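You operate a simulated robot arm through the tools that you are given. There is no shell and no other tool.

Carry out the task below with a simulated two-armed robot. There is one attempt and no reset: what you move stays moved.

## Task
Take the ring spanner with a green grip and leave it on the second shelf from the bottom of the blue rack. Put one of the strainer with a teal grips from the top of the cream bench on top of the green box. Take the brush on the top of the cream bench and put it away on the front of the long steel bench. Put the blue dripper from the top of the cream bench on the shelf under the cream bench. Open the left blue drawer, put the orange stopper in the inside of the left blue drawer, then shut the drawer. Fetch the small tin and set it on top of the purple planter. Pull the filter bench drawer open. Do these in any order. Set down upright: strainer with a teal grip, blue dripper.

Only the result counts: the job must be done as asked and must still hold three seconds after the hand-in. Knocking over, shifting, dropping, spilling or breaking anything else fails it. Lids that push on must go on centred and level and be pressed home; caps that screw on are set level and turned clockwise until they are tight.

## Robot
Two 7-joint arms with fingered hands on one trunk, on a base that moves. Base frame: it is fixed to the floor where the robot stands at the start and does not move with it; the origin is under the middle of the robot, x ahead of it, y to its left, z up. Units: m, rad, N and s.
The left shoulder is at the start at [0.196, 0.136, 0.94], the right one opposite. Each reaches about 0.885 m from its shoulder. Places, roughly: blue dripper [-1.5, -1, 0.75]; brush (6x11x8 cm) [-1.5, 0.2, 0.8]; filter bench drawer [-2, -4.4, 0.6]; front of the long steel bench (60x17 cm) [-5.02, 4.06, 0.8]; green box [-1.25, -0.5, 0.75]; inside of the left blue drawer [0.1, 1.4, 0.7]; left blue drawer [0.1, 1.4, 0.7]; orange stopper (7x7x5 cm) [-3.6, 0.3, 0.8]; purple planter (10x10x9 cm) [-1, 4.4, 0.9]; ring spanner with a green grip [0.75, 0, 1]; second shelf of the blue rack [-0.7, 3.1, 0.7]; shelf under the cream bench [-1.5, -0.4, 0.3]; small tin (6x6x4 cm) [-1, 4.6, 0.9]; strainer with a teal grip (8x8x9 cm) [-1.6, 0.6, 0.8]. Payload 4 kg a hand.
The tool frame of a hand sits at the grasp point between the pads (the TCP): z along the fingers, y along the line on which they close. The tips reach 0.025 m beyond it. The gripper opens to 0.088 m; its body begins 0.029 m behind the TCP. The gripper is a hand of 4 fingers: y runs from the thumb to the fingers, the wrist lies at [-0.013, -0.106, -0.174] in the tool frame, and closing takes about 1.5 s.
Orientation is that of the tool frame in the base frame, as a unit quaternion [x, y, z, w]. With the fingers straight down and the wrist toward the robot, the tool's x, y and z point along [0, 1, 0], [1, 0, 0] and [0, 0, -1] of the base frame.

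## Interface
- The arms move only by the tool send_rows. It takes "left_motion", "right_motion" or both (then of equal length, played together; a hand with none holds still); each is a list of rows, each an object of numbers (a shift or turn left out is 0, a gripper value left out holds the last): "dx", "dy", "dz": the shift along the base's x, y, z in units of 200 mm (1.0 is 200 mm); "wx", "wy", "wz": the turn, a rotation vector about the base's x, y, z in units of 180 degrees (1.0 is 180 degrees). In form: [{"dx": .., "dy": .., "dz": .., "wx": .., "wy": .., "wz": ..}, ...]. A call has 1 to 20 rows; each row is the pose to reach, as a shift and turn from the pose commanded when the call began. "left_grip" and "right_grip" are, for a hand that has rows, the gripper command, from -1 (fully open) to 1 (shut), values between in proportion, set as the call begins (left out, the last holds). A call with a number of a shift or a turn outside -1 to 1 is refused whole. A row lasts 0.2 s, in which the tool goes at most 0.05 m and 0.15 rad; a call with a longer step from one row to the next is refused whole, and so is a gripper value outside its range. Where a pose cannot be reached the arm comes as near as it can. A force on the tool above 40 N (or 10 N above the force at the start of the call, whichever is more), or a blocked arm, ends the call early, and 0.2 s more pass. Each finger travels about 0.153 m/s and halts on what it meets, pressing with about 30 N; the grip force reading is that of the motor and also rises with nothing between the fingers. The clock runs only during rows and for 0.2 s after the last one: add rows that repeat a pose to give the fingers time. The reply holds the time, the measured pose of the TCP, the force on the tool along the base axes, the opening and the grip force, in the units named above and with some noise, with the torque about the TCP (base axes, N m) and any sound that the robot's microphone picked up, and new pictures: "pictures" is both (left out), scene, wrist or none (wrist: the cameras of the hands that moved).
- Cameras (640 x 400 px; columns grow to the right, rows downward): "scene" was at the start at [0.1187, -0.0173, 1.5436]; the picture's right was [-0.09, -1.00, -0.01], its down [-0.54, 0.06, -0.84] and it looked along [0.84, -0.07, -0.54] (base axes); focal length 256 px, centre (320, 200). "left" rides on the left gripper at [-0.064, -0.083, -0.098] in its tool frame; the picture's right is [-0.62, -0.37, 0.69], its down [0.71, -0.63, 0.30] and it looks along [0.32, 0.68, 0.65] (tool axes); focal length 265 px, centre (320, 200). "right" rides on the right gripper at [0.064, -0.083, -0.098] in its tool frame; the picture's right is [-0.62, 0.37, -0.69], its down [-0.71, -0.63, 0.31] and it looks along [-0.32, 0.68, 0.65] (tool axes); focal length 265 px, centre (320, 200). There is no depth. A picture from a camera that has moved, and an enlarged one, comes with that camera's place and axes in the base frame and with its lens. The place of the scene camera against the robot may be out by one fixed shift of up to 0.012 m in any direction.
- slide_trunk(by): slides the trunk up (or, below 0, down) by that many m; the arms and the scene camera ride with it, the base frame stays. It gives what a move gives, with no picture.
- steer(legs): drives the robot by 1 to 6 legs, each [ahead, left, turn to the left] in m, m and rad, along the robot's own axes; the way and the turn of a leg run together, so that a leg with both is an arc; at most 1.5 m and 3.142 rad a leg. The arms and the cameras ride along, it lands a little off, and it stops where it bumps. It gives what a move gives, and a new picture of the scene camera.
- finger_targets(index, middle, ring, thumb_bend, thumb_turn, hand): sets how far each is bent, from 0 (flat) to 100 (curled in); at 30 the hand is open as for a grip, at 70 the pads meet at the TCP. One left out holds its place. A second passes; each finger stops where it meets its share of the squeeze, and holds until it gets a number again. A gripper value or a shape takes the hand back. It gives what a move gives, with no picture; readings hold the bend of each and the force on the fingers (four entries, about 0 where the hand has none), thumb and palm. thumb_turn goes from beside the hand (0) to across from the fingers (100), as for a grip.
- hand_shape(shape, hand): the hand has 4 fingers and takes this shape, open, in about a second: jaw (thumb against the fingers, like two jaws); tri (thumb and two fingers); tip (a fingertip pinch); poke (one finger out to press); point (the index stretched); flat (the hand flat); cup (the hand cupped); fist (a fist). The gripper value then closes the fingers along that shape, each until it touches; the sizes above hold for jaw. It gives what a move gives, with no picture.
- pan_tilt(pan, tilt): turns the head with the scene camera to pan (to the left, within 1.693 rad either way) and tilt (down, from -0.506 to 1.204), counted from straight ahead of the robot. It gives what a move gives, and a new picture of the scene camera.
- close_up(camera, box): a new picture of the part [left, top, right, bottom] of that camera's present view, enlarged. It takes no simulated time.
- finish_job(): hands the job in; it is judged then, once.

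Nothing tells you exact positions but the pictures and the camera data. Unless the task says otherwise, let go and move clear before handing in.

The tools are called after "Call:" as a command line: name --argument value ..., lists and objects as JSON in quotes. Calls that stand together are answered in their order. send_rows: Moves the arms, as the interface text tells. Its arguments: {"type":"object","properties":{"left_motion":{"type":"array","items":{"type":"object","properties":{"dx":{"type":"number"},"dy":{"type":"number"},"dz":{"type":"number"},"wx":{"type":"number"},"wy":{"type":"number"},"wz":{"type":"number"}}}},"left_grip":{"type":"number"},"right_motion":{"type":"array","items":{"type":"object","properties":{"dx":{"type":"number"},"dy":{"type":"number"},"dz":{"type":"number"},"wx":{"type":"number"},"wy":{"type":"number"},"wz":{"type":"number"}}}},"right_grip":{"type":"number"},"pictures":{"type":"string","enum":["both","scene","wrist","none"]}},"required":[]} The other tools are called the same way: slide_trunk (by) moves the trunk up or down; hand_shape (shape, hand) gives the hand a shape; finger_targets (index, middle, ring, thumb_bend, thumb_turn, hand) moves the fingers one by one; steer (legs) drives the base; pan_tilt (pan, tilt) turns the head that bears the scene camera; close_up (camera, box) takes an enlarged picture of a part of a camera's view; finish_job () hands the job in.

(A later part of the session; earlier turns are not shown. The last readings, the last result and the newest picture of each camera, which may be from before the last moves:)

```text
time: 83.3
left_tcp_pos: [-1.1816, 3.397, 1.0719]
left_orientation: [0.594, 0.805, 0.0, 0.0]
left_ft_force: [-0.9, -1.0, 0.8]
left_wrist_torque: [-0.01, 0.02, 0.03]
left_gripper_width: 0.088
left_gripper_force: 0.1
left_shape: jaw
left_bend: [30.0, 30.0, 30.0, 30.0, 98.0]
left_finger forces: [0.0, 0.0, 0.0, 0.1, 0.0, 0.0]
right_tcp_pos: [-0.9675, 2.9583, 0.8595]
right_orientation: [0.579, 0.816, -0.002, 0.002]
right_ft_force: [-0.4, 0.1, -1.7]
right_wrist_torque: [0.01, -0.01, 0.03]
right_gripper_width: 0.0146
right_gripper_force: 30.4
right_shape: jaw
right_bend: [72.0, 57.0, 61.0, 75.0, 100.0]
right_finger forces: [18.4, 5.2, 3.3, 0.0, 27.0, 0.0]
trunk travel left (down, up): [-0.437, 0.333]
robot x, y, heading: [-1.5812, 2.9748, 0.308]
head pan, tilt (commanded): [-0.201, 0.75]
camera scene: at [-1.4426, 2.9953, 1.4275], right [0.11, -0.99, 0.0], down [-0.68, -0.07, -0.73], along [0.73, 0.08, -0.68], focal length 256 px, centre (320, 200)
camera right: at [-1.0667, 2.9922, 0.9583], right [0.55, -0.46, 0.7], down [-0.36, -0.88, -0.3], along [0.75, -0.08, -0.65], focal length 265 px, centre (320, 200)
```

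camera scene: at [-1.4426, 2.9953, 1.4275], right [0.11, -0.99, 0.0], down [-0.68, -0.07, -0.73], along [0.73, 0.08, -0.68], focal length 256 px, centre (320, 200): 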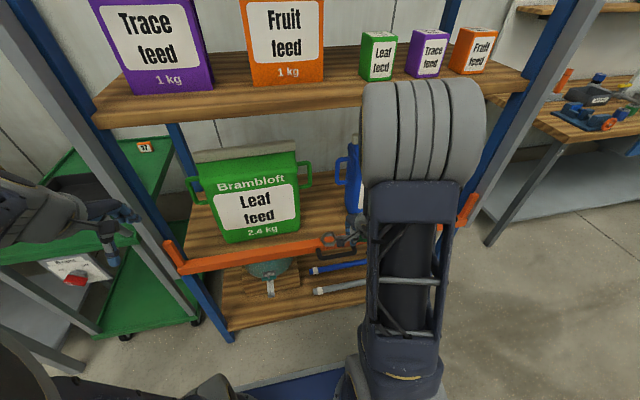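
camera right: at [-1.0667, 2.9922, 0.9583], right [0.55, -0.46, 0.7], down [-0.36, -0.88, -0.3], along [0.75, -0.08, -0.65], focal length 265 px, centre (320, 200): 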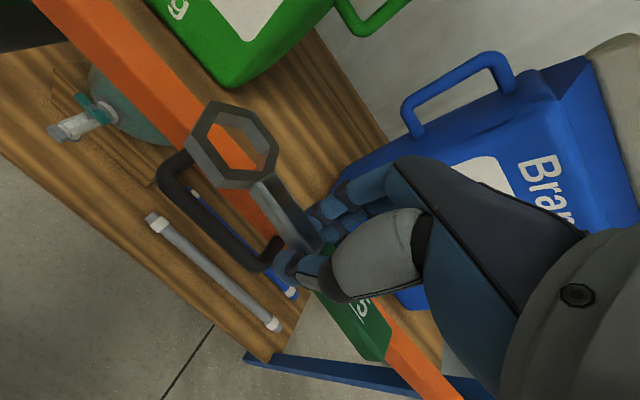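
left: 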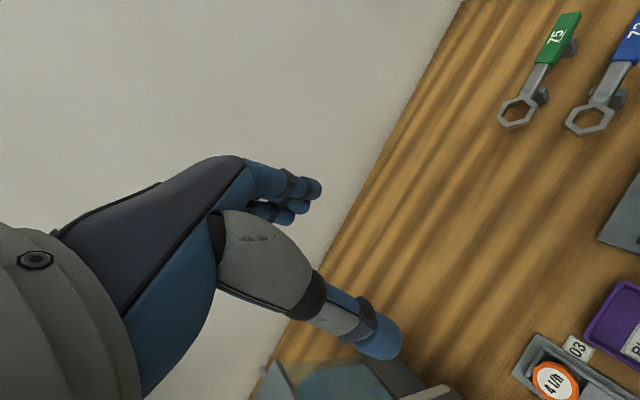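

The bar's inner edge is at ~0.70 m ahead and the jug fronts at ~0.79 m, so there's a 9 cm strip plus the gap. Moving the spanner in over the bar.

Call:
send_rows --right_motion '[{"dx": 0.13, "dy": 0.076, "dz": -0.02}, {"dx": 0.26, "dy": 0.152, "dz": -0.05}, {"dx": 0.39, "dy": 0.228, "dz": -0.1}, {"dx": 0.52, "dy": 0.304, "dz": -0.15}, {"dx": 0.65, "dy": 0.38, "dz": -0.22}, {"dx": 0.778, "dy": 0.456, "dz": -0.3}, {"dx": 0.778, "dy": 0.456, "dz": -0.3}]'

```text
time: 84.9
left_tcp_pos: [-1.1823, 3.3971, 1.0731]
left_orientation: [0.594, 0.805, 0.0, 0.0]
left_ft_force: [0.2, -0.6, -0.8]
left_wrist_torque: [-0.03, 0.0, 0.04]
left_gripper_width: 0.0878
left_gripper_force: 0.0
left_shape: jaw
left_bend: [30.0, 30.0, 30.0, 30.0, 98.0]
left_finger forces: [0.0, 0.0, 0.0, 0.0, 0.0, 0.0]
right_tcp_pos: [-0.8118, 3.0465, 0.7988]
right_orientation: [0.581, 0.814, -0.002, 0.002]
right_ft_force: [1.7, -12.6, -2.2]
right_wrist_torque: [-0.23, -0.05, 0.02]
right_gripper_width: 0.0142
right_gripper_force: 29.7
right_shape: jaw
right_bend: [72.0, 56.0, 58.0, 74.0, 100.0]
right_finger forces: [15.8, 7.8, 5.2, 0.1, 31.1, 0.0]
trunk travel left (down, up): [-0.437, 0.333]
robot x, y, heading: [-1.5824, 2.9756, 0.305]
head pan, tilt (commanded): [-0.201, 0.75]
camera scene: at [-1.4425, 2.9949, 1.4275], right [0.11, -0.99, 0.0], down [-0.68, -0.07, -0.73], along [0.73, 0.08, -0.68], focal length 256 px, centre (320, 200)
camera right: at [-0.9107, 3.0816, 0.8963], right [0.55, -0.46, 0.7], down [-0.36, -0.88, -0.3], along [0.75, -0.09, -0.65], focal length 265 px, centre (320, 200)
```

scene: 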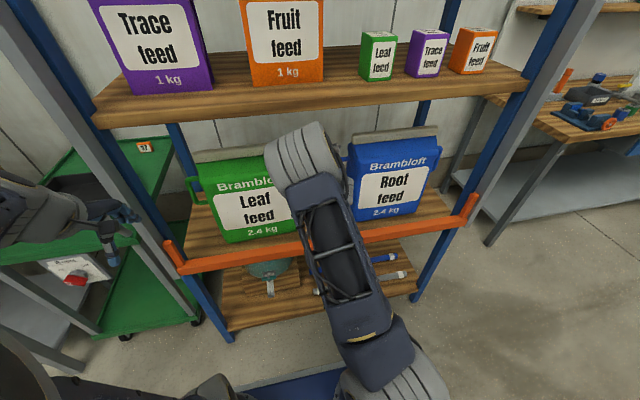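
right: 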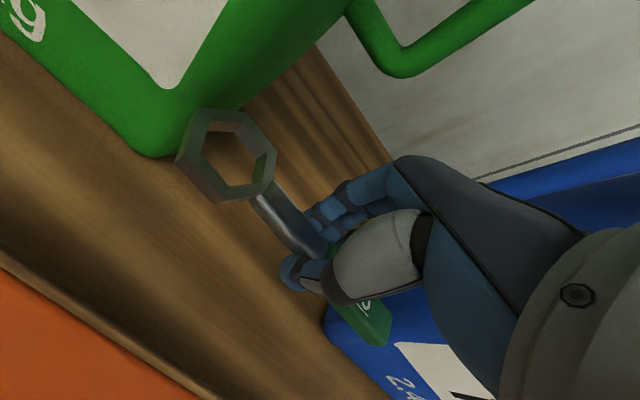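

There's a sideways force: the spanner ring touches the green jug. I'll pull back toward the front strip and slightly right before lowering.

Call:
send_rows --right_motion '[{"dx": -0.04, "dy": -0.035}, {"dx": -0.085, "dy": -0.065}, {"dx": -0.085, "dy": -0.065}]'

```text
time: 85.7
left_tcp_pos: [-1.1834, 3.3977, 1.0736]
left_orientation: [0.593, 0.805, 0.0, -0.001]
left_ft_force: [0.0, 0.2, 0.4]
left_wrist_torque: [-0.03, -0.01, 0.01]
left_gripper_width: 0.0879
left_gripper_force: 0.1
left_shape: jaw
left_bend: [30.0, 30.0, 30.0, 30.0, 98.0]
left_finger forces: [0.0, 0.0, 0.0, 0.0, 0.1, 0.0]
right_tcp_pos: [-0.8285, 3.0366, 0.7992]
right_orientation: [0.578, 0.816, -0.001, 0.002]
right_ft_force: [0.3, 0.3, -0.9]
right_wrist_torque: [-0.01, 0.02, -0.02]
right_gripper_width: 0.0143
right_gripper_force: 30.1
right_shape: jaw
right_bend: [72.0, 57.0, 62.0, 74.0, 100.0]
right_finger forces: [15.9, 5.9, 3.4, 0.1, 27.0, 0.0]
trunk travel left (down, up): [-0.437, 0.333]
robot x, y, heading: [-1.5862, 2.9733, 0.31]
head pan, tilt (commanded): [-0.201, 0.75]
camera scene: at [-1.4425, 2.9955, 1.4275], right [0.11, -0.99, 0.0], down [-0.68, -0.07, -0.73], along [0.73, 0.08, -0.68], focal length 256 px, centre (320, 200)
camera right: at [-0.9281, 3.0703, 0.8976], right [0.55, -0.46, 0.7], down [-0.36, -0.88, -0.3], along [0.75, -0.08, -0.65], focal length 265 px, centre (320, 200)
```

scene: 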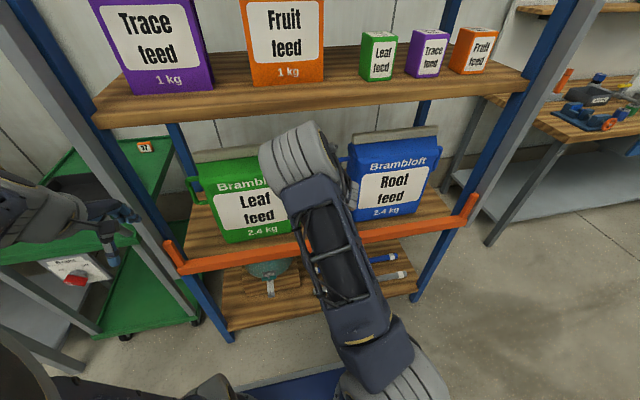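
right: 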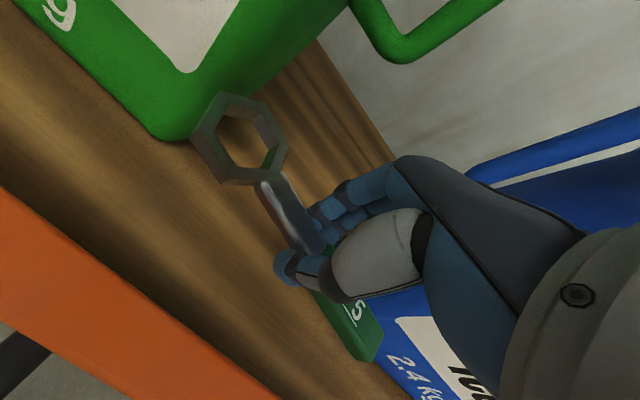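

Force is gone and the jug didn't move. Lowering toward the shelf.

Call:
send_rows --right_motion '[{"dz": -0.1}, {"dz": -0.2}, {"dz": -0.3}, {"dz": -0.35}, {"dz": -0.35}]' --pictures "wrist"

```text
time: 86.9
left_tcp_pos: [-1.1834, 3.3981, 1.0717]
left_orientation: [0.594, 0.805, 0.0, 0.001]
left_ft_force: [0.4, -0.2, -0.4]
left_wrist_torque: [0.0, 0.01, 0.01]
left_gripper_width: 0.088
left_gripper_force: 0.1
left_shape: jaw
left_bend: [30.0, 30.0, 30.0, 30.0, 98.0]
left_finger forces: [0.1, 0.0, 0.1, 0.1, 0.0, 0.0]
right_tcp_pos: [-0.8284, 3.0369, 0.7281]
right_orientation: [0.579, 0.816, -0.001, 0.001]
right_ft_force: [0.8, -0.3, -0.4]
right_wrist_torque: [-0.02, -0.01, 0.01]
right_gripper_width: 0.0144
right_gripper_force: 30.3
right_shape: jaw
right_bend: [72.0, 57.0, 62.0, 75.0, 100.0]
right_finger forces: [16.1, 5.8, 3.4, 0.1, 27.1, 0.0]
trunk travel left (down, up): [-0.437, 0.333]
robot x, y, heading: [-1.5868, 2.9745, 0.31]
head pan, tilt (commanded): [-0.201, 0.75]
camera right: at [-0.9277, 3.0705, 0.8269], right [0.55, -0.46, 0.7], down [-0.36, -0.88, -0.3], along [0.75, -0.08, -0.65], focal length 265 px, centre (320, 200)
```

right: 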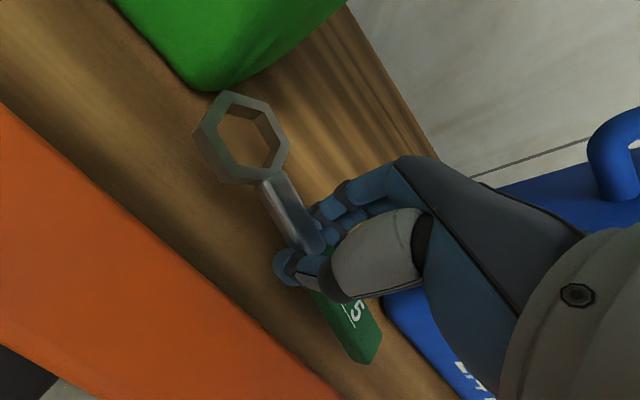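

Call:
send_rows --right_motion '[{"dz": -0.025}, {"dz": -0.05}, {"dz": -0.075}, {"dz": -0.1}, {"dz": -0.1}]' --pictures "none"

```text
time: 88.1
left_tcp_pos: [-1.1823, 3.3969, 1.0716]
left_orientation: [0.594, 0.805, 0.0, 0.0]
left_ft_force: [0.0, 0.0, -0.4]
left_wrist_torque: [0.0, -0.01, 0.0]
left_gripper_width: 0.0879
left_gripper_force: 0.1
left_shape: jaw
left_bend: [30.0, 30.0, 30.0, 30.0, 98.0]
left_finger forces: [0.1, 0.0, 0.0, 0.1, 0.0, 0.0]
right_tcp_pos: [-0.8279, 3.0365, 0.71]
right_orientation: [0.579, 0.816, -0.002, 0.002]
right_ft_force: [0.4, 0.2, -1.1]
right_wrist_torque: [-0.01, -0.02, 0.03]
right_gripper_width: 0.0144
right_gripper_force: 30.7
right_shape: jaw
right_bend: [72.0, 57.0, 62.0, 75.0, 100.0]
right_finger forces: [16.0, 5.8, 3.4, 0.0, 27.1, 0.0]
trunk travel left (down, up): [-0.437, 0.333]
robot x, y, heading: [-1.5869, 2.9761, 0.311]
head pan, tilt (commanded): [-0.201, 0.75]
```

Call:
send_rows --right_motion '[{"dz": -0.015}, {"dz": -0.03}, {"dz": -0.045}, {"dz": -0.06}, {"dz": -0.06}]' --pictures "wrist"

```text
time: 89.0
left_tcp_pos: [-1.1832, 3.3974, 1.071]
left_orientation: [0.593, 0.805, 0.0, 0.0]
left_ft_force: [-0.3, -0.2, 0.7]
left_wrist_torque: [0.0, 0.03, 0.02]
left_gripper_width: 0.0878
left_gripper_force: 0.1
left_shape: jaw
left_bend: [30.0, 30.0, 30.0, 30.0, 98.0]
left_finger forces: [0.0, 0.0, 0.1, 0.0, 0.0, 0.1]
right_tcp_pos: [-0.826, 3.0372, 0.7048]
right_orientation: [0.579, 0.815, 0.003, 0.004]
right_ft_force: [-5.4, -0.7, 17.6]
right_wrist_torque: [0.01, 0.32, 0.06]
right_gripper_width: 0.015
right_gripper_force: 30.1
right_shape: jaw
right_bend: [73.0, 58.0, 65.0, 75.0, 100.0]
right_finger forces: [20.5, 5.4, 3.5, 0.0, 40.9, 0.0]
trunk travel left (down, up): [-0.437, 0.333]
robot x, y, heading: [-1.587, 2.9704, 0.312]
head pan, tilt (commanded): [-0.201, 0.75]
stopped in row 4 (right hand): the force on the tool passed its limit at 45 N (the readings are from after the stop); the commanded pose is now the measured one
camera right: at [-0.9254, 3.0698, 0.8026], right [0.54, -0.46, 0.7], down [-0.36, -0.88, -0.31], along [0.76, -0.08, -0.64], focal length 265 px, centre (320, 200)
```

right: 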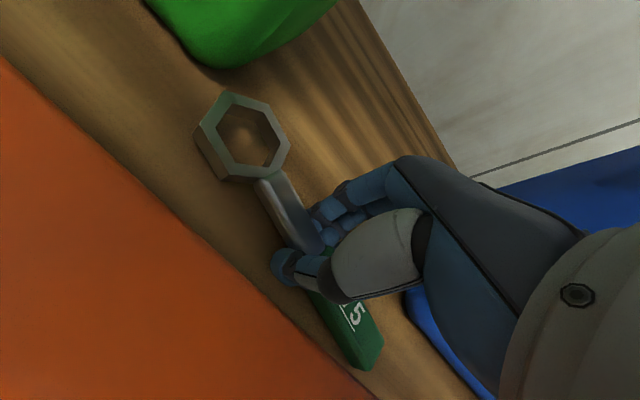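

Contact with the shelf at z≈0.705. I'll open the fingers moderately (to ~4.5 cm) to release without touching the bar or jugs.

Call:
send_rows --right_motion '[{"dz": 0.005}, {"dz": 0.005}, {"dz": 0.005}, {"dz": 0.005}, {"dz": 0.005}, {"dz": 0.005}]' --right_grip 0.0 --pictures "wrist"

```text
time: 90.5
left_tcp_pos: [-1.1841, 3.3971, 1.0722]
left_orientation: [0.594, 0.804, 0.001, -0.001]
left_ft_force: [0.2, -0.6, 0.3]
left_wrist_torque: [0.0, 0.01, -0.01]
left_gripper_width: 0.0878
left_gripper_force: 0.1
left_shape: jaw
left_bend: [30.0, 30.0, 30.0, 30.0, 98.0]
left_finger forces: [0.0, 0.0, 0.0, 0.0, 0.0, 0.0]
right_tcp_pos: [-0.8253, 3.0363, 0.7061]
right_orientation: [0.579, 0.816, 0.002, 0.005]
right_ft_force: [1.0, 2.0, 14.2]
right_wrist_torque: [0.07, 0.02, 0.01]
right_gripper_width: 0.04
right_gripper_force: 0.1
right_shape: jaw
right_bend: [74.0, 45.0, 41.0, 75.0, 100.0]
right_finger forces: [3.9, 1.7, 0.1, 0.0, 8.3, 0.0]
trunk travel left (down, up): [-0.437, 0.333]
robot x, y, heading: [-1.5837, 2.9732, 0.306]
head pan, tilt (commanded): [-0.201, 0.75]
camera right: at [-0.9257, 3.0702, 0.8024], right [0.55, -0.46, 0.7], down [-0.36, -0.88, -0.31], along [0.76, -0.08, -0.65], focal length 265 px, centre (320, 200)
```

right: 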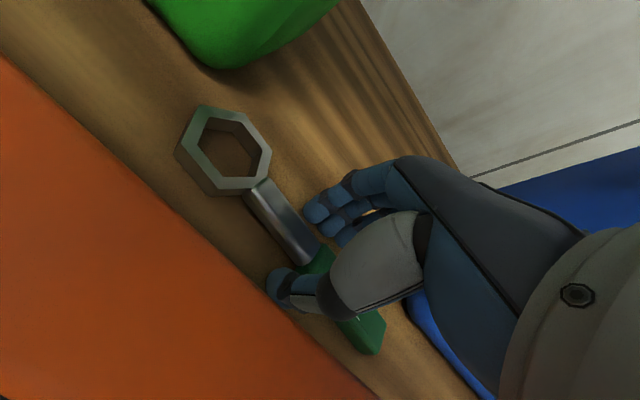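

Call:
send_rows --right_motion '[{"dz": 0.01}, {"dz": 0.02}, {"dz": 0.03}, {"dz": 0.03}, {"dz": 0.03}]' --right_grip -0.45 --pictures "wrist"

```text
time: 91.7
left_tcp_pos: [-1.1827, 3.3965, 1.0719]
left_orientation: [0.593, 0.805, -0.001, 0.0]
left_ft_force: [-0.7, 0.2, -0.4]
left_wrist_torque: [-0.02, 0.01, 0.01]
left_gripper_width: 0.0877
left_gripper_force: 0.0
left_shape: jaw
left_bend: [30.0, 30.0, 30.0, 30.0, 98.0]
left_finger forces: [0.0, 0.0, 0.0, 0.0, 0.1, 0.0]
right_tcp_pos: [-0.8257, 3.0366, 0.71]
right_orientation: [0.578, 0.816, 0.002, 0.004]
right_ft_force: [0.3, 1.1, 0.9]
right_wrist_torque: [0.02, -0.04, 0.0]
right_gripper_width: 0.0635
right_gripper_force: 0.0
right_shape: jaw
right_bend: [27.0, 36.0, 33.0, 56.0, 99.0]
right_finger forces: [0.0, 0.1, 0.0, 0.0, 0.0, 0.0]
trunk travel left (down, up): [-0.437, 0.333]
robot x, y, heading: [-1.5848, 2.9718, 0.31]
head pan, tilt (commanded): [-0.201, 0.75]
camera right: at [-0.9253, 3.0697, 0.8077], right [0.55, -0.46, 0.7], down [-0.36, -0.88, -0.31], along [0.76, -0.08, -0.65], focal length 265 px, centre (320, 200)
```

right: 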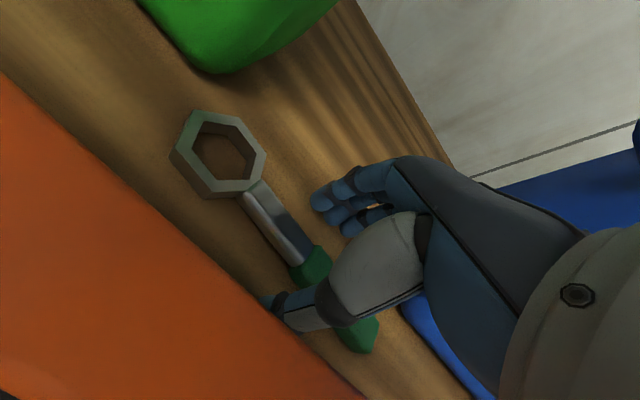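

The spanner is lying on the shelf, no contact forces. Lifting straight up and then withdrawing.

Call:
send_rows --right_motion '[{"dz": 0.05}, {"dz": 0.15}, {"dz": 0.3}, {"dz": 0.45}, {"dz": 0.5}, {"dz": 0.5}]' --pictures "wrist"

```text
time: 93.0
left_tcp_pos: [-1.1832, 3.3978, 1.073]
left_orientation: [0.594, 0.805, 0.0, 0.0]
left_ft_force: [0.1, 0.2, 0.6]
left_wrist_torque: [0.01, 0.03, -0.02]
left_gripper_width: 0.0879
left_gripper_force: 0.0
left_shape: jaw
left_bend: [30.0, 30.0, 30.0, 30.0, 98.0]
left_finger forces: [0.0, 0.0, 0.0, 0.0, 0.0, 0.0]
right_tcp_pos: [-0.8255, 3.0365, 0.8106]
right_orientation: [0.578, 0.816, 0.002, 0.004]
right_ft_force: [-0.7, -0.6, -0.3]
right_wrist_torque: [0.02, -0.04, 0.03]
right_gripper_width: 0.0634
right_gripper_force: 0.2
right_shape: jaw
right_bend: [27.0, 36.0, 33.0, 56.0, 99.0]
right_finger forces: [0.1, 0.0, 0.0, 0.0, 0.1, 0.0]
trunk travel left (down, up): [-0.437, 0.333]
robot x, y, heading: [-1.5843, 2.9753, 0.311]
head pan, tilt (commanded): [-0.201, 0.75]
camera right: at [-0.9255, 3.0698, 0.9082], right [0.55, -0.46, 0.7], down [-0.36, -0.88, -0.31], along [0.76, -0.08, -0.65], focal length 265 px, centre (320, 200)
```

right: 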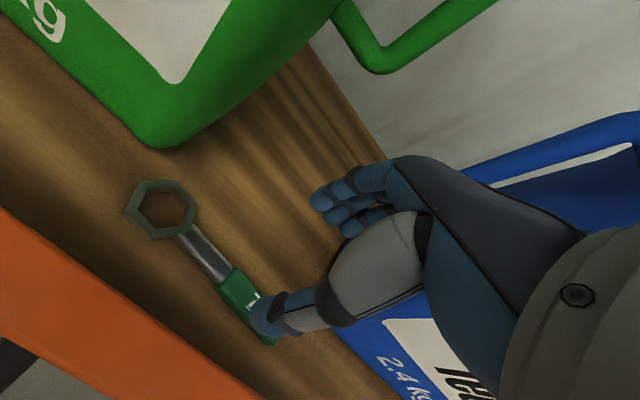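

Spanner is well placed behind the bar. Withdrawing the right hand, then looking left toward the planter/tin area.

Call:
send_rows --right_motion '[{"dx": -0.15, "dy": -0.047, "dz": 0.02}, {"dx": -0.3, "dy": -0.094, "dz": 0.05}, {"dx": -0.45, "dy": -0.141, "dz": 0.1}, {"dx": -0.6, "dy": -0.19, "dz": 0.2}, {"dx": -0.75, "dy": -0.238, "dz": 0.35}, {"dx": -0.9, "dy": -0.285, "dz": 0.5}, {"dx": -0.95, "dy": -0.3, "dz": 0.7}, {"dx": -0.95, "dy": -0.3, "dz": 0.9}, {"dx": -0.95, "dy": -0.3, "dz": 1.0}, {"dx": -0.95, "dy": -0.3, "dz": 1.0}]' --right_grip -1 --pictures "none"

Call:
pan_tilt --pan 0.0 --tilt 0.6

Call:
pan_tilt --pan 0.9 --tilt 0.5

```text
time: 95.2
left_tcp_pos: [-1.1834, 3.3977, 1.0737]
left_orientation: [0.593, 0.805, 0.0, 0.0]
left_ft_force: [0.8, -1.1, -0.4]
left_wrist_torque: [0.0, 0.01, 0.0]
left_gripper_width: 0.0881
left_gripper_force: 0.0
left_shape: jaw
left_bend: [30.0, 30.0, 30.0, 30.0, 98.0]
left_finger forces: [0.0, 0.1, 0.0, 0.0, 0.0, 0.1]
right_tcp_pos: [-1.0177, 2.9789, 1.0115]
right_orientation: [0.578, 0.816, 0.002, 0.003]
right_ft_force: [0.7, -0.9, -0.6]
right_wrist_torque: [-0.01, 0.0, 0.02]
right_gripper_width: 0.088
right_gripper_force: 0.0
right_shape: jaw
right_bend: [30.0, 30.0, 30.0, 30.0, 98.0]
right_finger forces: [0.0, 0.1, 0.1, 0.0, 0.1, 0.1]
trunk travel left (down, up): [-0.437, 0.333]
robot x, y, heading: [-1.5831, 2.9718, 0.312]
head pan, tilt (commanded): [-0.201, 0.75]
```

```text
time: 96.0
left_tcp_pos: [-1.1834, 3.3972, 1.0728]
left_orientation: [0.594, 0.805, 0.0, 0.0]
left_ft_force: [0.7, -0.4, 0.1]
left_wrist_torque: [-0.02, 0.01, 0.03]
left_gripper_width: 0.0879
left_gripper_force: 0.1
left_shape: jaw
left_bend: [30.0, 30.0, 30.0, 30.0, 98.0]
left_finger forces: [0.0, 0.0, 0.0, 0.0, 0.0, 0.0]
right_tcp_pos: [-1.0178, 2.979, 1.0113]
right_orientation: [0.578, 0.816, 0.002, 0.003]
right_ft_force: [-0.8, 0.4, -0.1]
right_wrist_torque: [-0.01, 0.01, -0.01]
right_gripper_width: 0.088
right_gripper_force: 0.0
right_shape: jaw
right_bend: [30.0, 30.0, 30.0, 30.0, 98.0]
right_finger forces: [0.0, 0.1, 0.0, 0.0, 0.1, 0.1]
trunk travel left (down, up): [-0.437, 0.333]
robot x, y, heading: [-1.582, 2.9742, 0.311]
head pan, tilt (commanded): [0.0, 0.6]
camera scene: at [-1.4408, 3.0133, 1.4404], right [0.3, -0.95, 0.0], down [-0.54, -0.17, -0.82], along [0.79, 0.25, -0.57], focal length 256 px, centre (320, 200)
```

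scene: 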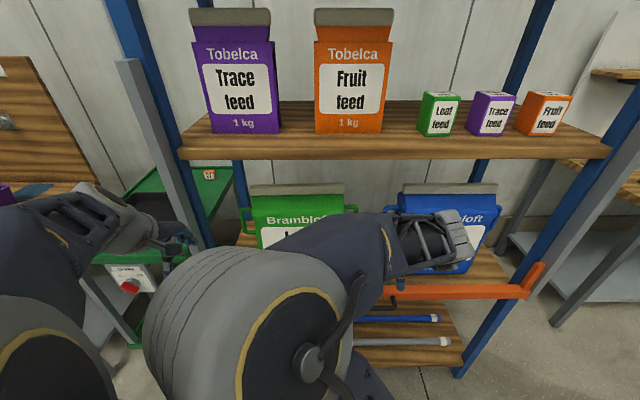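

```text
time: 97.2
left_tcp_pos: [-1.1833, 3.3972, 1.0721]
left_orientation: [0.594, 0.805, -0.001, 0.0]
left_ft_force: [-0.2, -0.6, -0.5]
left_wrist_torque: [0.02, 0.01, -0.05]
left_gripper_width: 0.0877
left_gripper_force: 0.2
left_shape: jaw
left_bend: [30.0, 30.0, 30.0, 30.0, 98.0]
left_finger forces: [0.1, 0.0, 0.0, 0.0, 0.0, 0.0]
right_tcp_pos: [-1.0178, 2.9778, 1.0109]
right_orientation: [0.579, 0.815, 0.001, 0.003]
right_ft_force: [0.6, 0.7, 0.0]
right_wrist_torque: [0.02, -0.02, -0.01]
right_gripper_width: 0.088
right_gripper_force: 0.0
right_shape: jaw
right_bend: [30.0, 30.0, 30.0, 30.0, 98.0]
right_finger forces: [0.1, 0.0, 0.0, 0.0, 0.1, 0.1]
trunk travel left (down, up): [-0.437, 0.333]
robot x, y, heading: [-1.5858, 2.9726, 0.309]
head pan, tilt (commanded): [0.901, 0.499]
camera scene: at [-1.4927, 3.0715, 1.4495], right [0.93, -0.35, 0.0], down [-0.17, -0.45, -0.88], along [0.31, 0.82, -0.48], focal length 256 px, centre (320, 200)
```

scene: 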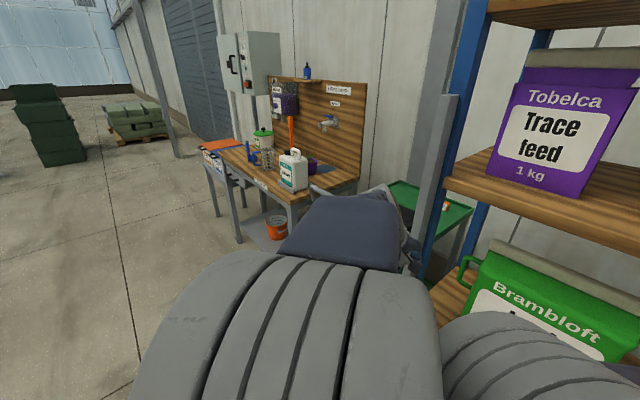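

Next bench (with the planter and tin) is further left beyond the green cart. I'll strafe left along the wall to face it.

Call:
steer --legs '[[0, 1.25, 0.005]]'

Call:
pan_tilt --pan 0.0 --tilt 0.55

```text
time: 103.5
left_tcp_pos: [-1.5475, 4.5868, 1.0719]
left_orientation: [0.599, 0.8, 0.0, 0.0]
left_ft_force: [0.0, 0.4, 0.3]
left_wrist_torque: [0.0, 0.0, 0.03]
left_gripper_width: 0.0879
left_gripper_force: 0.2
left_shape: jaw
left_bend: [30.0, 30.0, 30.0, 30.0, 98.0]
left_finger forces: [0.2, 0.1, 0.1, 0.1, 0.1, 0.1]
right_tcp_pos: [-1.3887, 4.1666, 1.011]
right_orientation: [0.585, 0.811, 0.002, 0.004]
right_ft_force: [0.7, 0.7, -0.3]
right_wrist_torque: [0.02, 0.01, -0.03]
right_gripper_width: 0.0877
right_gripper_force: 0.0
right_shape: jaw
right_bend: [30.0, 30.0, 30.0, 30.0, 98.0]
right_finger forces: [0.0, 0.1, 0.0, 0.1, 0.0, 0.1]
trunk travel left (down, up): [-0.437, 0.333]
robot x, y, heading: [-1.957, 4.1691, 0.292]
head pan, tilt (commanded): [0.901, 0.499]
camera scene: at [-1.8623, 4.2664, 1.4495], right [0.93, -0.37, 0.0], down [-0.18, -0.45, -0.88], along [0.32, 0.82, -0.48], focal length 256 px, centre (320, 200)
```

scene: 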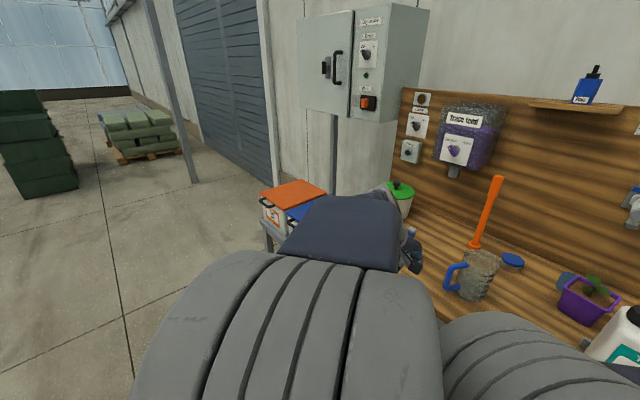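

```text
time: 104.7
left_tcp_pos: [-1.5471, 4.587, 1.0724]
left_orientation: [0.6, 0.8, 0.0, -0.001]
left_ft_force: [-0.5, 0.7, 0.2]
left_wrist_torque: [0.01, -0.01, -0.01]
left_gripper_width: 0.088
left_gripper_force: 0.1
left_shape: jaw
left_bend: [30.0, 30.0, 30.0, 30.0, 98.0]
left_finger forces: [0.1, 0.0, 0.0, 0.0, 0.0, 0.0]
right_tcp_pos: [-1.3892, 4.1663, 1.012]
right_orientation: [0.584, 0.812, 0.001, 0.004]
right_ft_force: [0.4, -0.3, 0.8]
right_wrist_torque: [0.0, -0.01, -0.02]
right_gripper_width: 0.0879
right_gripper_force: 0.2
right_shape: jaw
right_bend: [30.0, 30.0, 30.0, 30.0, 98.0]
right_finger forces: [0.1, 0.0, 0.1, 0.0, 0.0, 0.0]
trunk travel left (down, up): [-0.437, 0.333]
robot x, y, heading: [-1.957, 4.1689, 0.293]
head pan, tilt (commanded): [0.0, 0.55]
camera scene: at [-1.8098, 4.2078, 1.4449], right [0.29, -0.96, 0.0], down [-0.5, -0.15, -0.85], along [0.82, 0.25, -0.52], focal length 256 px, centre (320, 200)
```

scene: 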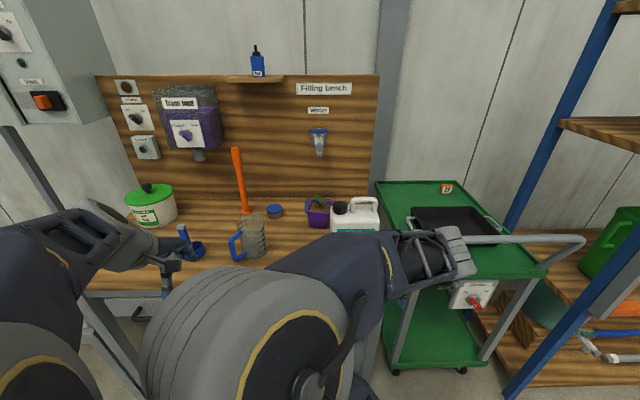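

The filling bench shows a purple planter (with a sprout) and next to it a small blue-lidded tin. Zooming in.

Call:
close_up --camera "scene" --box '[200, 140, 400, 265]'

```text
3.20 times, centred on (300, 202) of scene
camera zoom: at [-1.8098, 4.2078, 1.4449], right [0.29, -0.96, 0.0], down [-0.5, -0.15, -0.85], along [0.82, 0.25, -0.52], focal length 820 px, centre (384, 192)
```

zoom: 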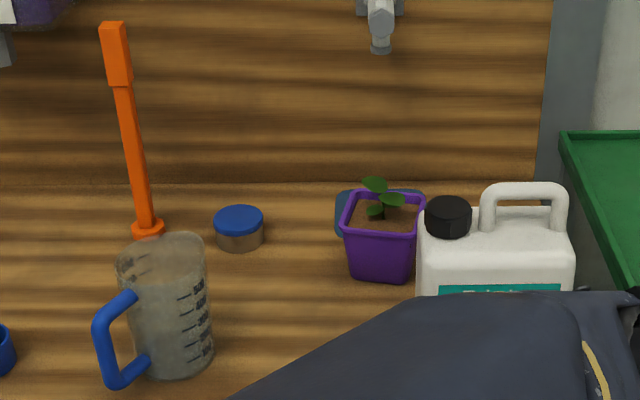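

The tin is at roughly [-1.11, 4.6] and the planter at [-1.12, 4.42]. I'll raise the trunk, retract the right arm away from the white canister, then move closer.

Call:
slide_trunk --by 0.12

Call:
send_rows --right_motion '[{"dx": -0.18, "dy": -0.054, "dz": 0.05}, {"dx": -0.36, "dy": -0.108, "dz": 0.1}, {"dx": -0.54, "dy": -0.162, "dz": 0.2}, {"dx": -0.72, "dy": -0.216, "dz": 0.3}, {"dx": -0.72, "dy": -0.216, "dz": 0.3}]' --pictures "none"

Call:
steer --legs '[[0.2, 0.12, 0.02]]'

Call:
pan_tilt --pan 0.1 --tilt 0.75

```text
time: 106.2
left_tcp_pos: [-1.5488, 4.5871, 1.192]
left_orientation: [0.6, 0.8, -0.001, 0.0]
left_ft_force: [0.3, 0.2, 0.4]
left_wrist_torque: [-0.01, -0.01, -0.03]
left_gripper_width: 0.0877
left_gripper_force: 0.0
left_shape: jaw
left_bend: [30.0, 30.0, 30.0, 30.0, 98.0]
left_finger forces: [0.0, 0.0, 0.0, 0.0, 0.0, 0.0]
right_tcp_pos: [-1.3883, 4.1658, 1.1311]
right_orientation: [0.585, 0.811, 0.002, 0.003]
right_ft_force: [0.0, 0.2, -0.4]
right_wrist_torque: [0.0, 0.02, 0.02]
right_gripper_width: 0.0878
right_gripper_force: 0.2
right_shape: jaw
right_bend: [30.0, 30.0, 30.0, 30.0, 98.0]
right_finger forces: [0.0, 0.1, 0.0, 0.1, 0.0, 0.0]
trunk travel left (down, up): [-0.557, 0.213]
robot x, y, heading: [-1.9536, 4.1658, 0.289]
head pan, tilt (commanded): [0.0, 0.55]
```

```text
time: 106.9
left_tcp_pos: [-1.545, 4.5827, 1.1917]
left_orientation: [0.606, 0.796, 0.0, 0.0]
left_ft_force: [-0.1, -0.3, 0.0]
left_wrist_torque: [-0.03, 0.01, -0.01]
left_gripper_width: 0.088
left_gripper_force: 0.1
left_shape: jaw
left_bend: [30.0, 30.0, 30.0, 30.0, 98.0]
left_finger forces: [0.0, 0.1, 0.0, 0.0, 0.0, 0.0]
right_tcp_pos: [-1.4709, 4.1293, 1.1494]
right_orientation: [0.582, 0.807, 0.061, -0.082]
right_ft_force: [-0.8, 0.8, 0.0]
right_wrist_torque: [0.01, 0.03, -0.03]
right_gripper_width: 0.0879
right_gripper_force: 0.1
right_shape: jaw
right_bend: [30.0, 30.0, 30.0, 30.0, 98.0]
right_finger forces: [0.1, 0.0, 0.0, 0.0, 0.1, 0.1]
right hand out of reach, approached as far as the arm can: row 3
trunk travel left (down, up): [-0.557, 0.213]
robot x, y, heading: [-1.954, 4.1692, 0.294]
head pan, tilt (commanded): [0.0, 0.55]
stopped in row 3 (right hand): the arm was blocked; the commanded pose is now the measured one
```

```text
time: 108.7
left_tcp_pos: [-1.4016, 4.7674, 1.1919]
left_orientation: [0.595, 0.803, 0.0, 0.0]
left_ft_force: [0.2, 0.3, -0.5]
left_wrist_torque: [0.02, -0.01, 0.04]
left_gripper_width: 0.0876
left_gripper_force: 0.0
left_shape: jaw
left_bend: [30.0, 30.0, 30.0, 30.0, 98.0]
left_finger forces: [0.0, 0.0, 0.1, 0.1, 0.0, 0.0]
right_tcp_pos: [-1.3163, 4.3148, 1.1501]
right_orientation: [0.574, 0.813, 0.06, -0.082]
right_ft_force: [-0.4, 0.4, 0.7]
right_wrist_torque: [0.01, -0.01, 0.0]
right_gripper_width: 0.0878
right_gripper_force: 0.0
right_shape: jaw
right_bend: [30.0, 30.0, 30.0, 30.0, 98.0]
right_finger forces: [0.0, 0.1, 0.0, 0.0, 0.1, 0.0]
trunk travel left (down, up): [-0.557, 0.213]
robot x, y, heading: [-1.8019, 4.3442, 0.316]
head pan, tilt (commanded): [0.0, 0.55]
camera scene: at [-1.6565, 4.3861, 1.5649], right [0.31, -0.95, 0.0], down [-0.5, -0.16, -0.85], along [0.81, 0.27, -0.52], focal length 256 px, centre (320, 200)
```

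scene: 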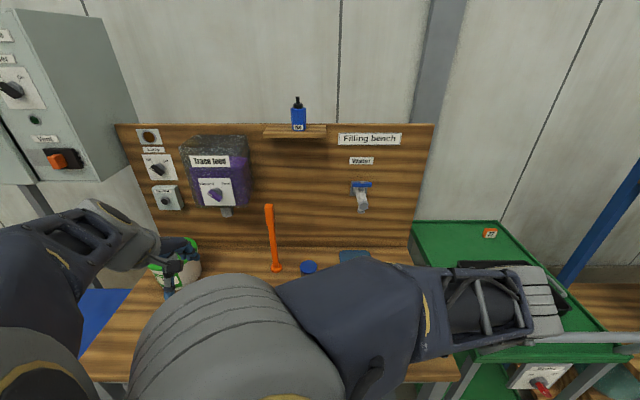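

```text
time: 109.4
left_tcp_pos: [-1.4013, 4.7672, 1.1926]
left_orientation: [0.595, 0.804, 0.0, -0.001]
left_ft_force: [-0.8, -0.8, -0.6]
left_wrist_torque: [-0.01, 0.02, -0.01]
left_gripper_width: 0.0879
left_gripper_force: 0.0
left_shape: jaw
left_bend: [30.0, 30.0, 30.0, 30.0, 98.0]
left_finger forces: [0.0, 0.1, 0.1, 0.0, 0.0, 0.0]
right_tcp_pos: [-1.3171, 4.3158, 1.1495]
right_orientation: [0.573, 0.813, 0.061, -0.082]
right_ft_force: [-0.4, 0.2, -0.5]
right_wrist_torque: [-0.01, -0.02, 0.01]
right_gripper_width: 0.0881
right_gripper_force: 0.1
right_shape: jaw
right_bend: [30.0, 30.0, 30.0, 30.0, 98.0]
right_finger forces: [0.0, 0.0, 0.0, 0.0, 0.1, 0.1]
trunk travel left (down, up): [-0.557, 0.213]
robot x, y, heading: [-1.7987, 4.3466, 0.315]
head pan, tilt (commanded): [0.099, 0.75]
camera scene: at [-1.666, 4.3916, 1.5476], right [0.4, -0.91, 0.0], down [-0.62, -0.28, -0.73], along [0.67, 0.3, -0.68], focal length 256 px, centre (320, 200)
```

scene: 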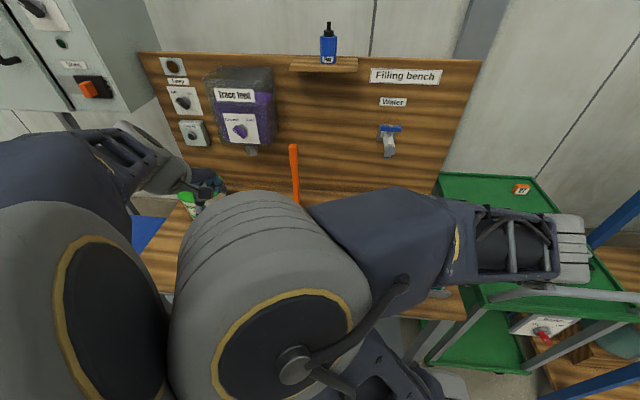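

The right arm folded too tightly (elbow swung to the centre). I'll back off and bring the right hand forward/out/up to a normal ready pose to restore its configuration.

Call:
steer --legs '[[-0.3, 0, 0]]'

Call:
send_rows --right_motion '[{"dx": 0.1, "dy": -0.05, "dz": 0.1, "wx": 0.0, "wy": 0.008}, {"dx": 0.2, "dy": -0.1, "dz": 0.2, "wx": 0.0, "wy": 0.016}, {"dx": 0.32, "dy": -0.14, "dz": 0.32, "wx": 0.0, "wy": 0.024}, {"dx": 0.45, "dy": -0.18, "dz": 0.45, "wx": 0.0, "wy": 0.032}, {"dx": 0.6, "dy": -0.22, "dz": 0.58, "wx": 0.0, "wy": 0.04}, {"dx": 0.75, "dy": -0.24, "dz": 0.7, "wx": 0.0, "wy": 0.048}, {"dx": 0.85, "dy": -0.24, "dz": 0.75, "wx": 0.0, "wy": 0.05}, {"dx": 0.85, "dy": -0.24, "dz": 0.75, "wx": 0.0, "wy": 0.05}]' --pictures "scene"

```text
time: 111.5
left_tcp_pos: [-1.6875, 4.6734, 1.1919]
left_orientation: [0.596, 0.803, 0.0, 0.0]
left_ft_force: [-0.6, 0.3, 0.5]
left_wrist_torque: [0.0, 0.01, -0.02]
left_gripper_width: 0.0878
left_gripper_force: 0.0
left_shape: jaw
left_bend: [30.0, 30.0, 30.0, 30.0, 98.0]
left_finger forces: [0.0, 0.0, 0.1, 0.0, 0.0, 0.0]
right_tcp_pos: [-1.6026, 4.2204, 1.1497]
right_orientation: [0.573, 0.813, 0.06, -0.082]
right_ft_force: [0.1, -0.6, 0.5]
right_wrist_torque: [-0.03, 0.03, -0.05]
right_gripper_width: 0.0879
right_gripper_force: 0.0
right_shape: jaw
right_bend: [30.0, 30.0, 30.0, 30.0, 98.0]
right_finger forces: [0.0, 0.0, 0.1, 0.0, 0.0, 0.0]
trunk travel left (down, up): [-0.557, 0.213]
robot x, y, heading: [-2.088, 4.2502, 0.314]
head pan, tilt (commanded): [0.099, 0.75]
camera scene: at [-1.9537, 4.2974, 1.5475], right [0.4, -0.91, 0.0], down [-0.62, -0.28, -0.73], along [0.67, 0.3, -0.68], focal length 256 px, centre (320, 200)
```

scene: 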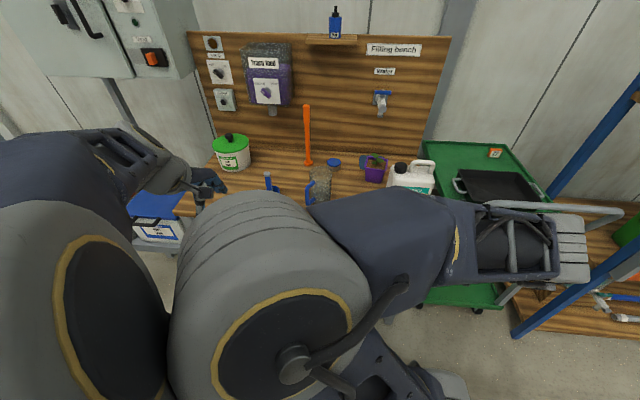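

```text
time: 113.2
left_tcp_pos: [-1.688, 4.6736, 1.192]
left_orientation: [0.596, 0.803, 0.0, 0.0]
left_ft_force: [0.4, 0.8, -0.1]
left_wrist_torque: [0.0, -0.01, -0.01]
left_gripper_width: 0.0878
left_gripper_force: 0.0
left_shape: jaw
left_bend: [30.0, 30.0, 30.0, 30.0, 98.0]
left_finger forces: [0.0, 0.1, 0.0, 0.1, 0.1, 0.0]
right_tcp_pos: [-1.4334, 4.1722, 1.3019]
right_orientation: [0.577, 0.804, 0.016, -0.145]
right_ft_force: [0.1, 0.1, 0.1]
right_wrist_torque: [-0.02, 0.0, 0.0]
right_gripper_width: 0.0879
right_gripper_force: 0.1
right_shape: jaw
right_bend: [30.0, 30.0, 30.0, 30.0, 98.0]
right_finger forces: [0.0, 0.1, 0.0, 0.1, 0.0, 0.0]
trunk travel left (down, up): [-0.557, 0.213]
robot x, y, heading: [-2.0869, 4.2513, 0.318]
head pan, tilt (commanded): [0.099, 0.75]
camera scene: at [-1.9537, 4.2974, 1.5475], right [0.4, -0.91, 0.0], down [-0.62, -0.28, -0.73], along [0.67, 0.3, -0.68], focal length 256 px, centre (320, 200)
```

scene: 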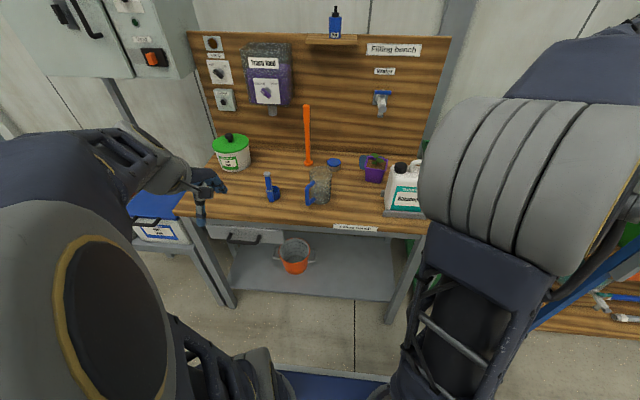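

Right arm is back in a normal posture. The tin is at about [-1.06, 4.635] (lid top z≈0.90) and the planter at [-1.065, 4.44] (rim ≈0.95). I'll drive up to the bench so the left hand can handle both.

Call:
steer --legs '[[0, -0.1, 0], [0.36, 0, 0]]'

Call:
pan_tilt --pan 0.1 --tilt 0.9

```text
time: 116.3
left_tcp_pos: [-1.3062, 4.6923, 1.193]
left_orientation: [0.595, 0.803, -0.001, 0.0]
left_ft_force: [-0.1, -0.5, 0.5]
left_wrist_torque: [0.03, -0.01, 0.01]
left_gripper_width: 0.088
left_gripper_force: 0.1
left_shape: jaw
left_bend: [30.0, 30.0, 30.0, 30.0, 98.0]
left_finger forces: [0.0, 0.0, 0.0, 0.1, 0.0, 0.1]
right_tcp_pos: [-1.0511, 4.1935, 1.3017]
right_orientation: [0.575, 0.805, 0.014, -0.146]
right_ft_force: [0.6, -0.3, 1.2]
right_wrist_torque: [0.03, 0.02, 0.0]
right_gripper_width: 0.088
right_gripper_force: 0.0
right_shape: jaw
right_bend: [30.0, 30.0, 30.0, 30.0, 98.0]
right_finger forces: [0.1, 0.1, 0.1, 0.1, 0.1, 0.0]
trunk travel left (down, up): [-0.557, 0.213]
robot x, y, heading: [-1.7048, 4.2666, 0.317]
head pan, tilt (commanded): [0.099, 0.75]
camera scene: at [-1.5711, 4.3166, 1.5475], right [0.41, -0.91, 0.0], down [-0.62, -0.28, -0.73], along [0.67, 0.3, -0.68], focal length 256 px, centre (320, 200)
```

scene: 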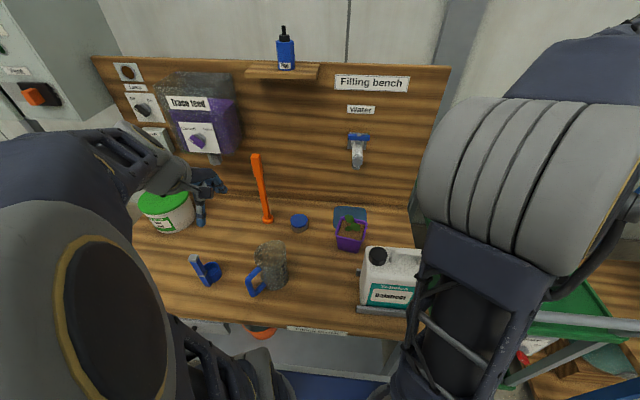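

```text
time: 117.0
left_tcp_pos: [-1.3059, 4.6918, 1.1928]
left_orientation: [0.596, 0.803, 0.0, 0.0]
left_ft_force: [-0.6, -1.3, -0.5]
left_wrist_torque: [0.01, 0.01, 0.01]
left_gripper_width: 0.0882
left_gripper_force: 0.1
left_shape: jaw
left_bend: [30.0, 30.0, 30.0, 30.0, 98.0]
left_finger forces: [0.1, 0.1, 0.1, 0.0, 0.0, 0.0]
right_tcp_pos: [-1.0514, 4.1941, 1.3015]
right_orientation: [0.576, 0.804, 0.014, -0.145]
right_ft_force: [-0.6, -0.4, -0.8]
right_wrist_torque: [-0.01, 0.01, -0.02]
right_gripper_width: 0.0877
right_gripper_force: 0.0
right_shape: jaw
right_bend: [30.0, 30.0, 30.0, 30.0, 98.0]
right_finger forces: [0.1, 0.1, 0.1, 0.1, 0.1, 0.0]
trunk travel left (down, up): [-0.557, 0.213]
robot x, y, heading: [-1.7032, 4.2685, 0.32]
head pan, tilt (commanded): [0.099, 0.901]
camera scene: at [-1.5779, 4.3136, 1.5357], right [0.41, -0.91, 0.0], down [-0.72, -0.32, -0.62], along [0.57, 0.25, -0.78], focal length 256 px, centre (320, 200)
```

scene: 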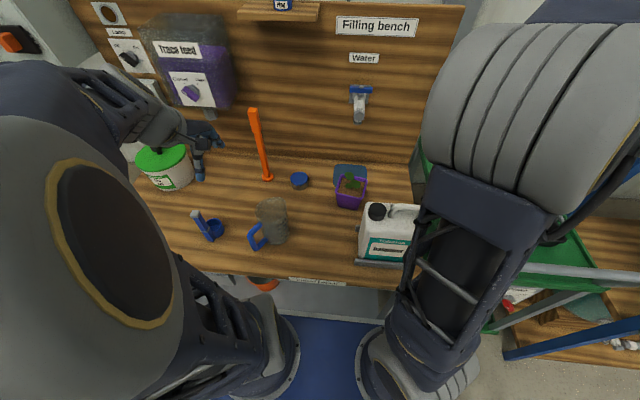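

Call:
close_up --camera "scene" --box '[240, 140, 400, 240]'

```text
4.00 times, centred on (320, 190) of scene
camera zoom: at [-1.5779, 4.3136, 1.5357], right [0.41, -0.91, 0.0], down [-0.72, -0.32, -0.62], along [0.57, 0.25, -0.78], focal length 1024 px, centre (320, 240)
```

zoom: 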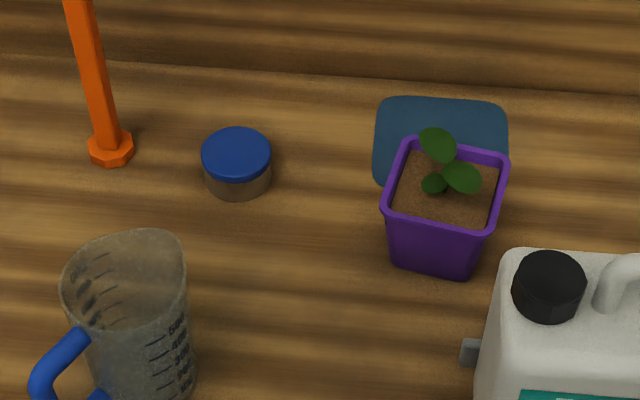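

The pot has soil with a small sprout; the tin (6 cm) should rest on the soil inside the rim. I'll bring the left hand over the tin.

Call:
send_rows --left_motion '[{"dx": 0.17, "dy": -0.045, "dz": -0.05}, {"dx": 0.34, "dy": -0.09, "dz": -0.1}, {"dx": 0.51, "dy": -0.135, "dz": -0.15}, {"dx": 0.68, "dy": -0.18, "dz": -0.2}, {"dx": 0.85, "dy": -0.23, "dz": -0.3}, {"dx": 1.0, "dy": -0.27, "dz": -0.4}, {"dx": 1.0, "dy": -0.27, "dz": -0.4}]' --left_grip -1

```text
time: 118.7
left_tcp_pos: [-1.1051, 4.6386, 1.1129]
left_orientation: [0.595, 0.803, 0.0, 0.0]
left_ft_force: [0.0, -1.0, 0.0]
left_wrist_torque: [0.04, -0.04, 0.03]
left_gripper_width: 0.0881
left_gripper_force: 0.1
left_shape: jaw
left_bend: [30.0, 30.0, 30.0, 30.0, 98.0]
left_finger forces: [0.0, 0.1, 0.0, 0.0, 0.0, 0.1]
right_tcp_pos: [-1.0527, 4.1944, 1.3012]
right_orientation: [0.576, 0.804, 0.014, -0.146]
right_ft_force: [0.0, 0.0, -0.6]
right_wrist_torque: [-0.02, 0.02, -0.03]
right_gripper_width: 0.0878
right_gripper_force: 0.0
right_shape: jaw
right_bend: [30.0, 30.0, 30.0, 30.0, 98.0]
right_finger forces: [0.0, 0.1, 0.0, 0.0, 0.0, 0.0]
trunk travel left (down, up): [-0.557, 0.213]
robot x, y, heading: [-1.7044, 4.2706, 0.318]
head pan, tilt (commanded): [0.099, 0.901]
camera scene: at [-1.578, 4.3136, 1.5356], right [0.4, -0.91, 0.0], down [-0.72, -0.32, -0.62], along [0.57, 0.25, -0.78], focal length 256 px, centre (320, 200)
camera left: at [-1.1663, 4.5533, 1.2106], right [-0.17, -0.7, -0.69], down [-0.81, 0.5, -0.31], along [0.56, 0.51, -0.65], focal length 265 px, centre (320, 200)
```

scene: 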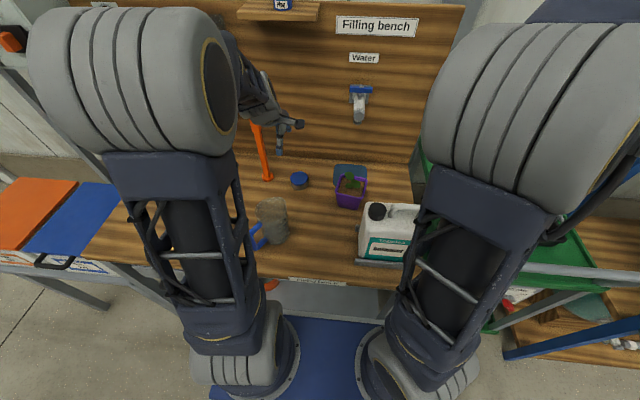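
left: 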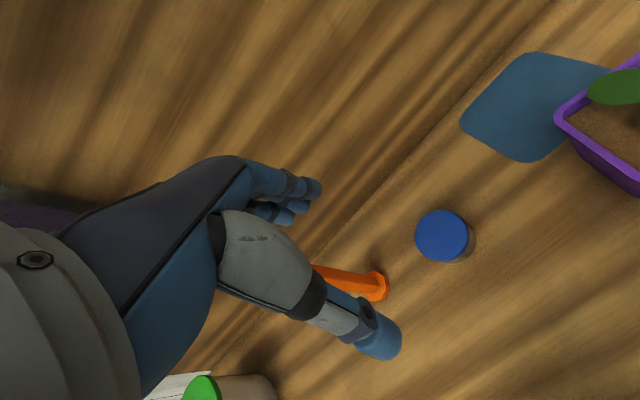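

Tin centre ≈[-1.053, 4.628] from the wrist view. Aligning above and descending part-way.

Call:
send_rows --left_motion '[{"dx": 0.09, "dy": -0.02, "dz": -0.1}, {"dx": 0.18, "dy": -0.04, "dz": -0.2}, {"dx": 0.26, "dy": -0.053, "dz": -0.35}, {"dx": 0.26, "dy": -0.053, "dz": -0.5}, {"dx": 0.26, "dy": -0.053, "dz": -0.65}, {"dx": 0.26, "dy": -0.053, "dz": -0.65}]' --pictures "wrist"

```text
time: 120.0
left_tcp_pos: [-1.0565, 4.627, 0.9842]
left_orientation: [0.595, 0.803, 0.0, 0.001]
left_ft_force: [-0.8, 0.4, 0.4]
left_wrist_torque: [0.02, 0.01, -0.02]
left_gripper_width: 0.088
left_gripper_force: 0.0
left_shape: jaw
left_bend: [30.0, 30.0, 30.0, 30.0, 98.0]
left_finger forces: [0.1, 0.0, 0.0, 0.0, 0.1, 0.0]
right_tcp_pos: [-1.0525, 4.194, 1.3012]
right_orientation: [0.576, 0.804, 0.014, -0.145]
right_ft_force: [-0.1, -0.2, 0.1]
right_wrist_torque: [0.0, -0.01, 0.04]
right_gripper_width: 0.0877
right_gripper_force: 0.1
right_shape: jaw
right_bend: [30.0, 30.0, 30.0, 30.0, 98.0]
right_finger forces: [0.1, 0.0, 0.0, 0.0, 0.0, 0.1]
trunk travel left (down, up): [-0.557, 0.213]
robot x, y, heading: [-1.7093, 4.2711, 0.319]
head pan, tilt (commanded): [0.099, 0.901]
camera left: at [-1.1169, 4.5402, 1.0815], right [-0.17, -0.7, -0.69], down [-0.81, 0.5, -0.31], along [0.56, 0.51, -0.65], focal length 265 px, centre (320, 200)
```

left: 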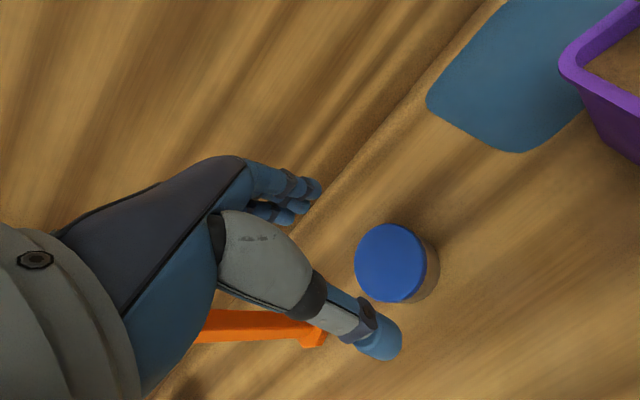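

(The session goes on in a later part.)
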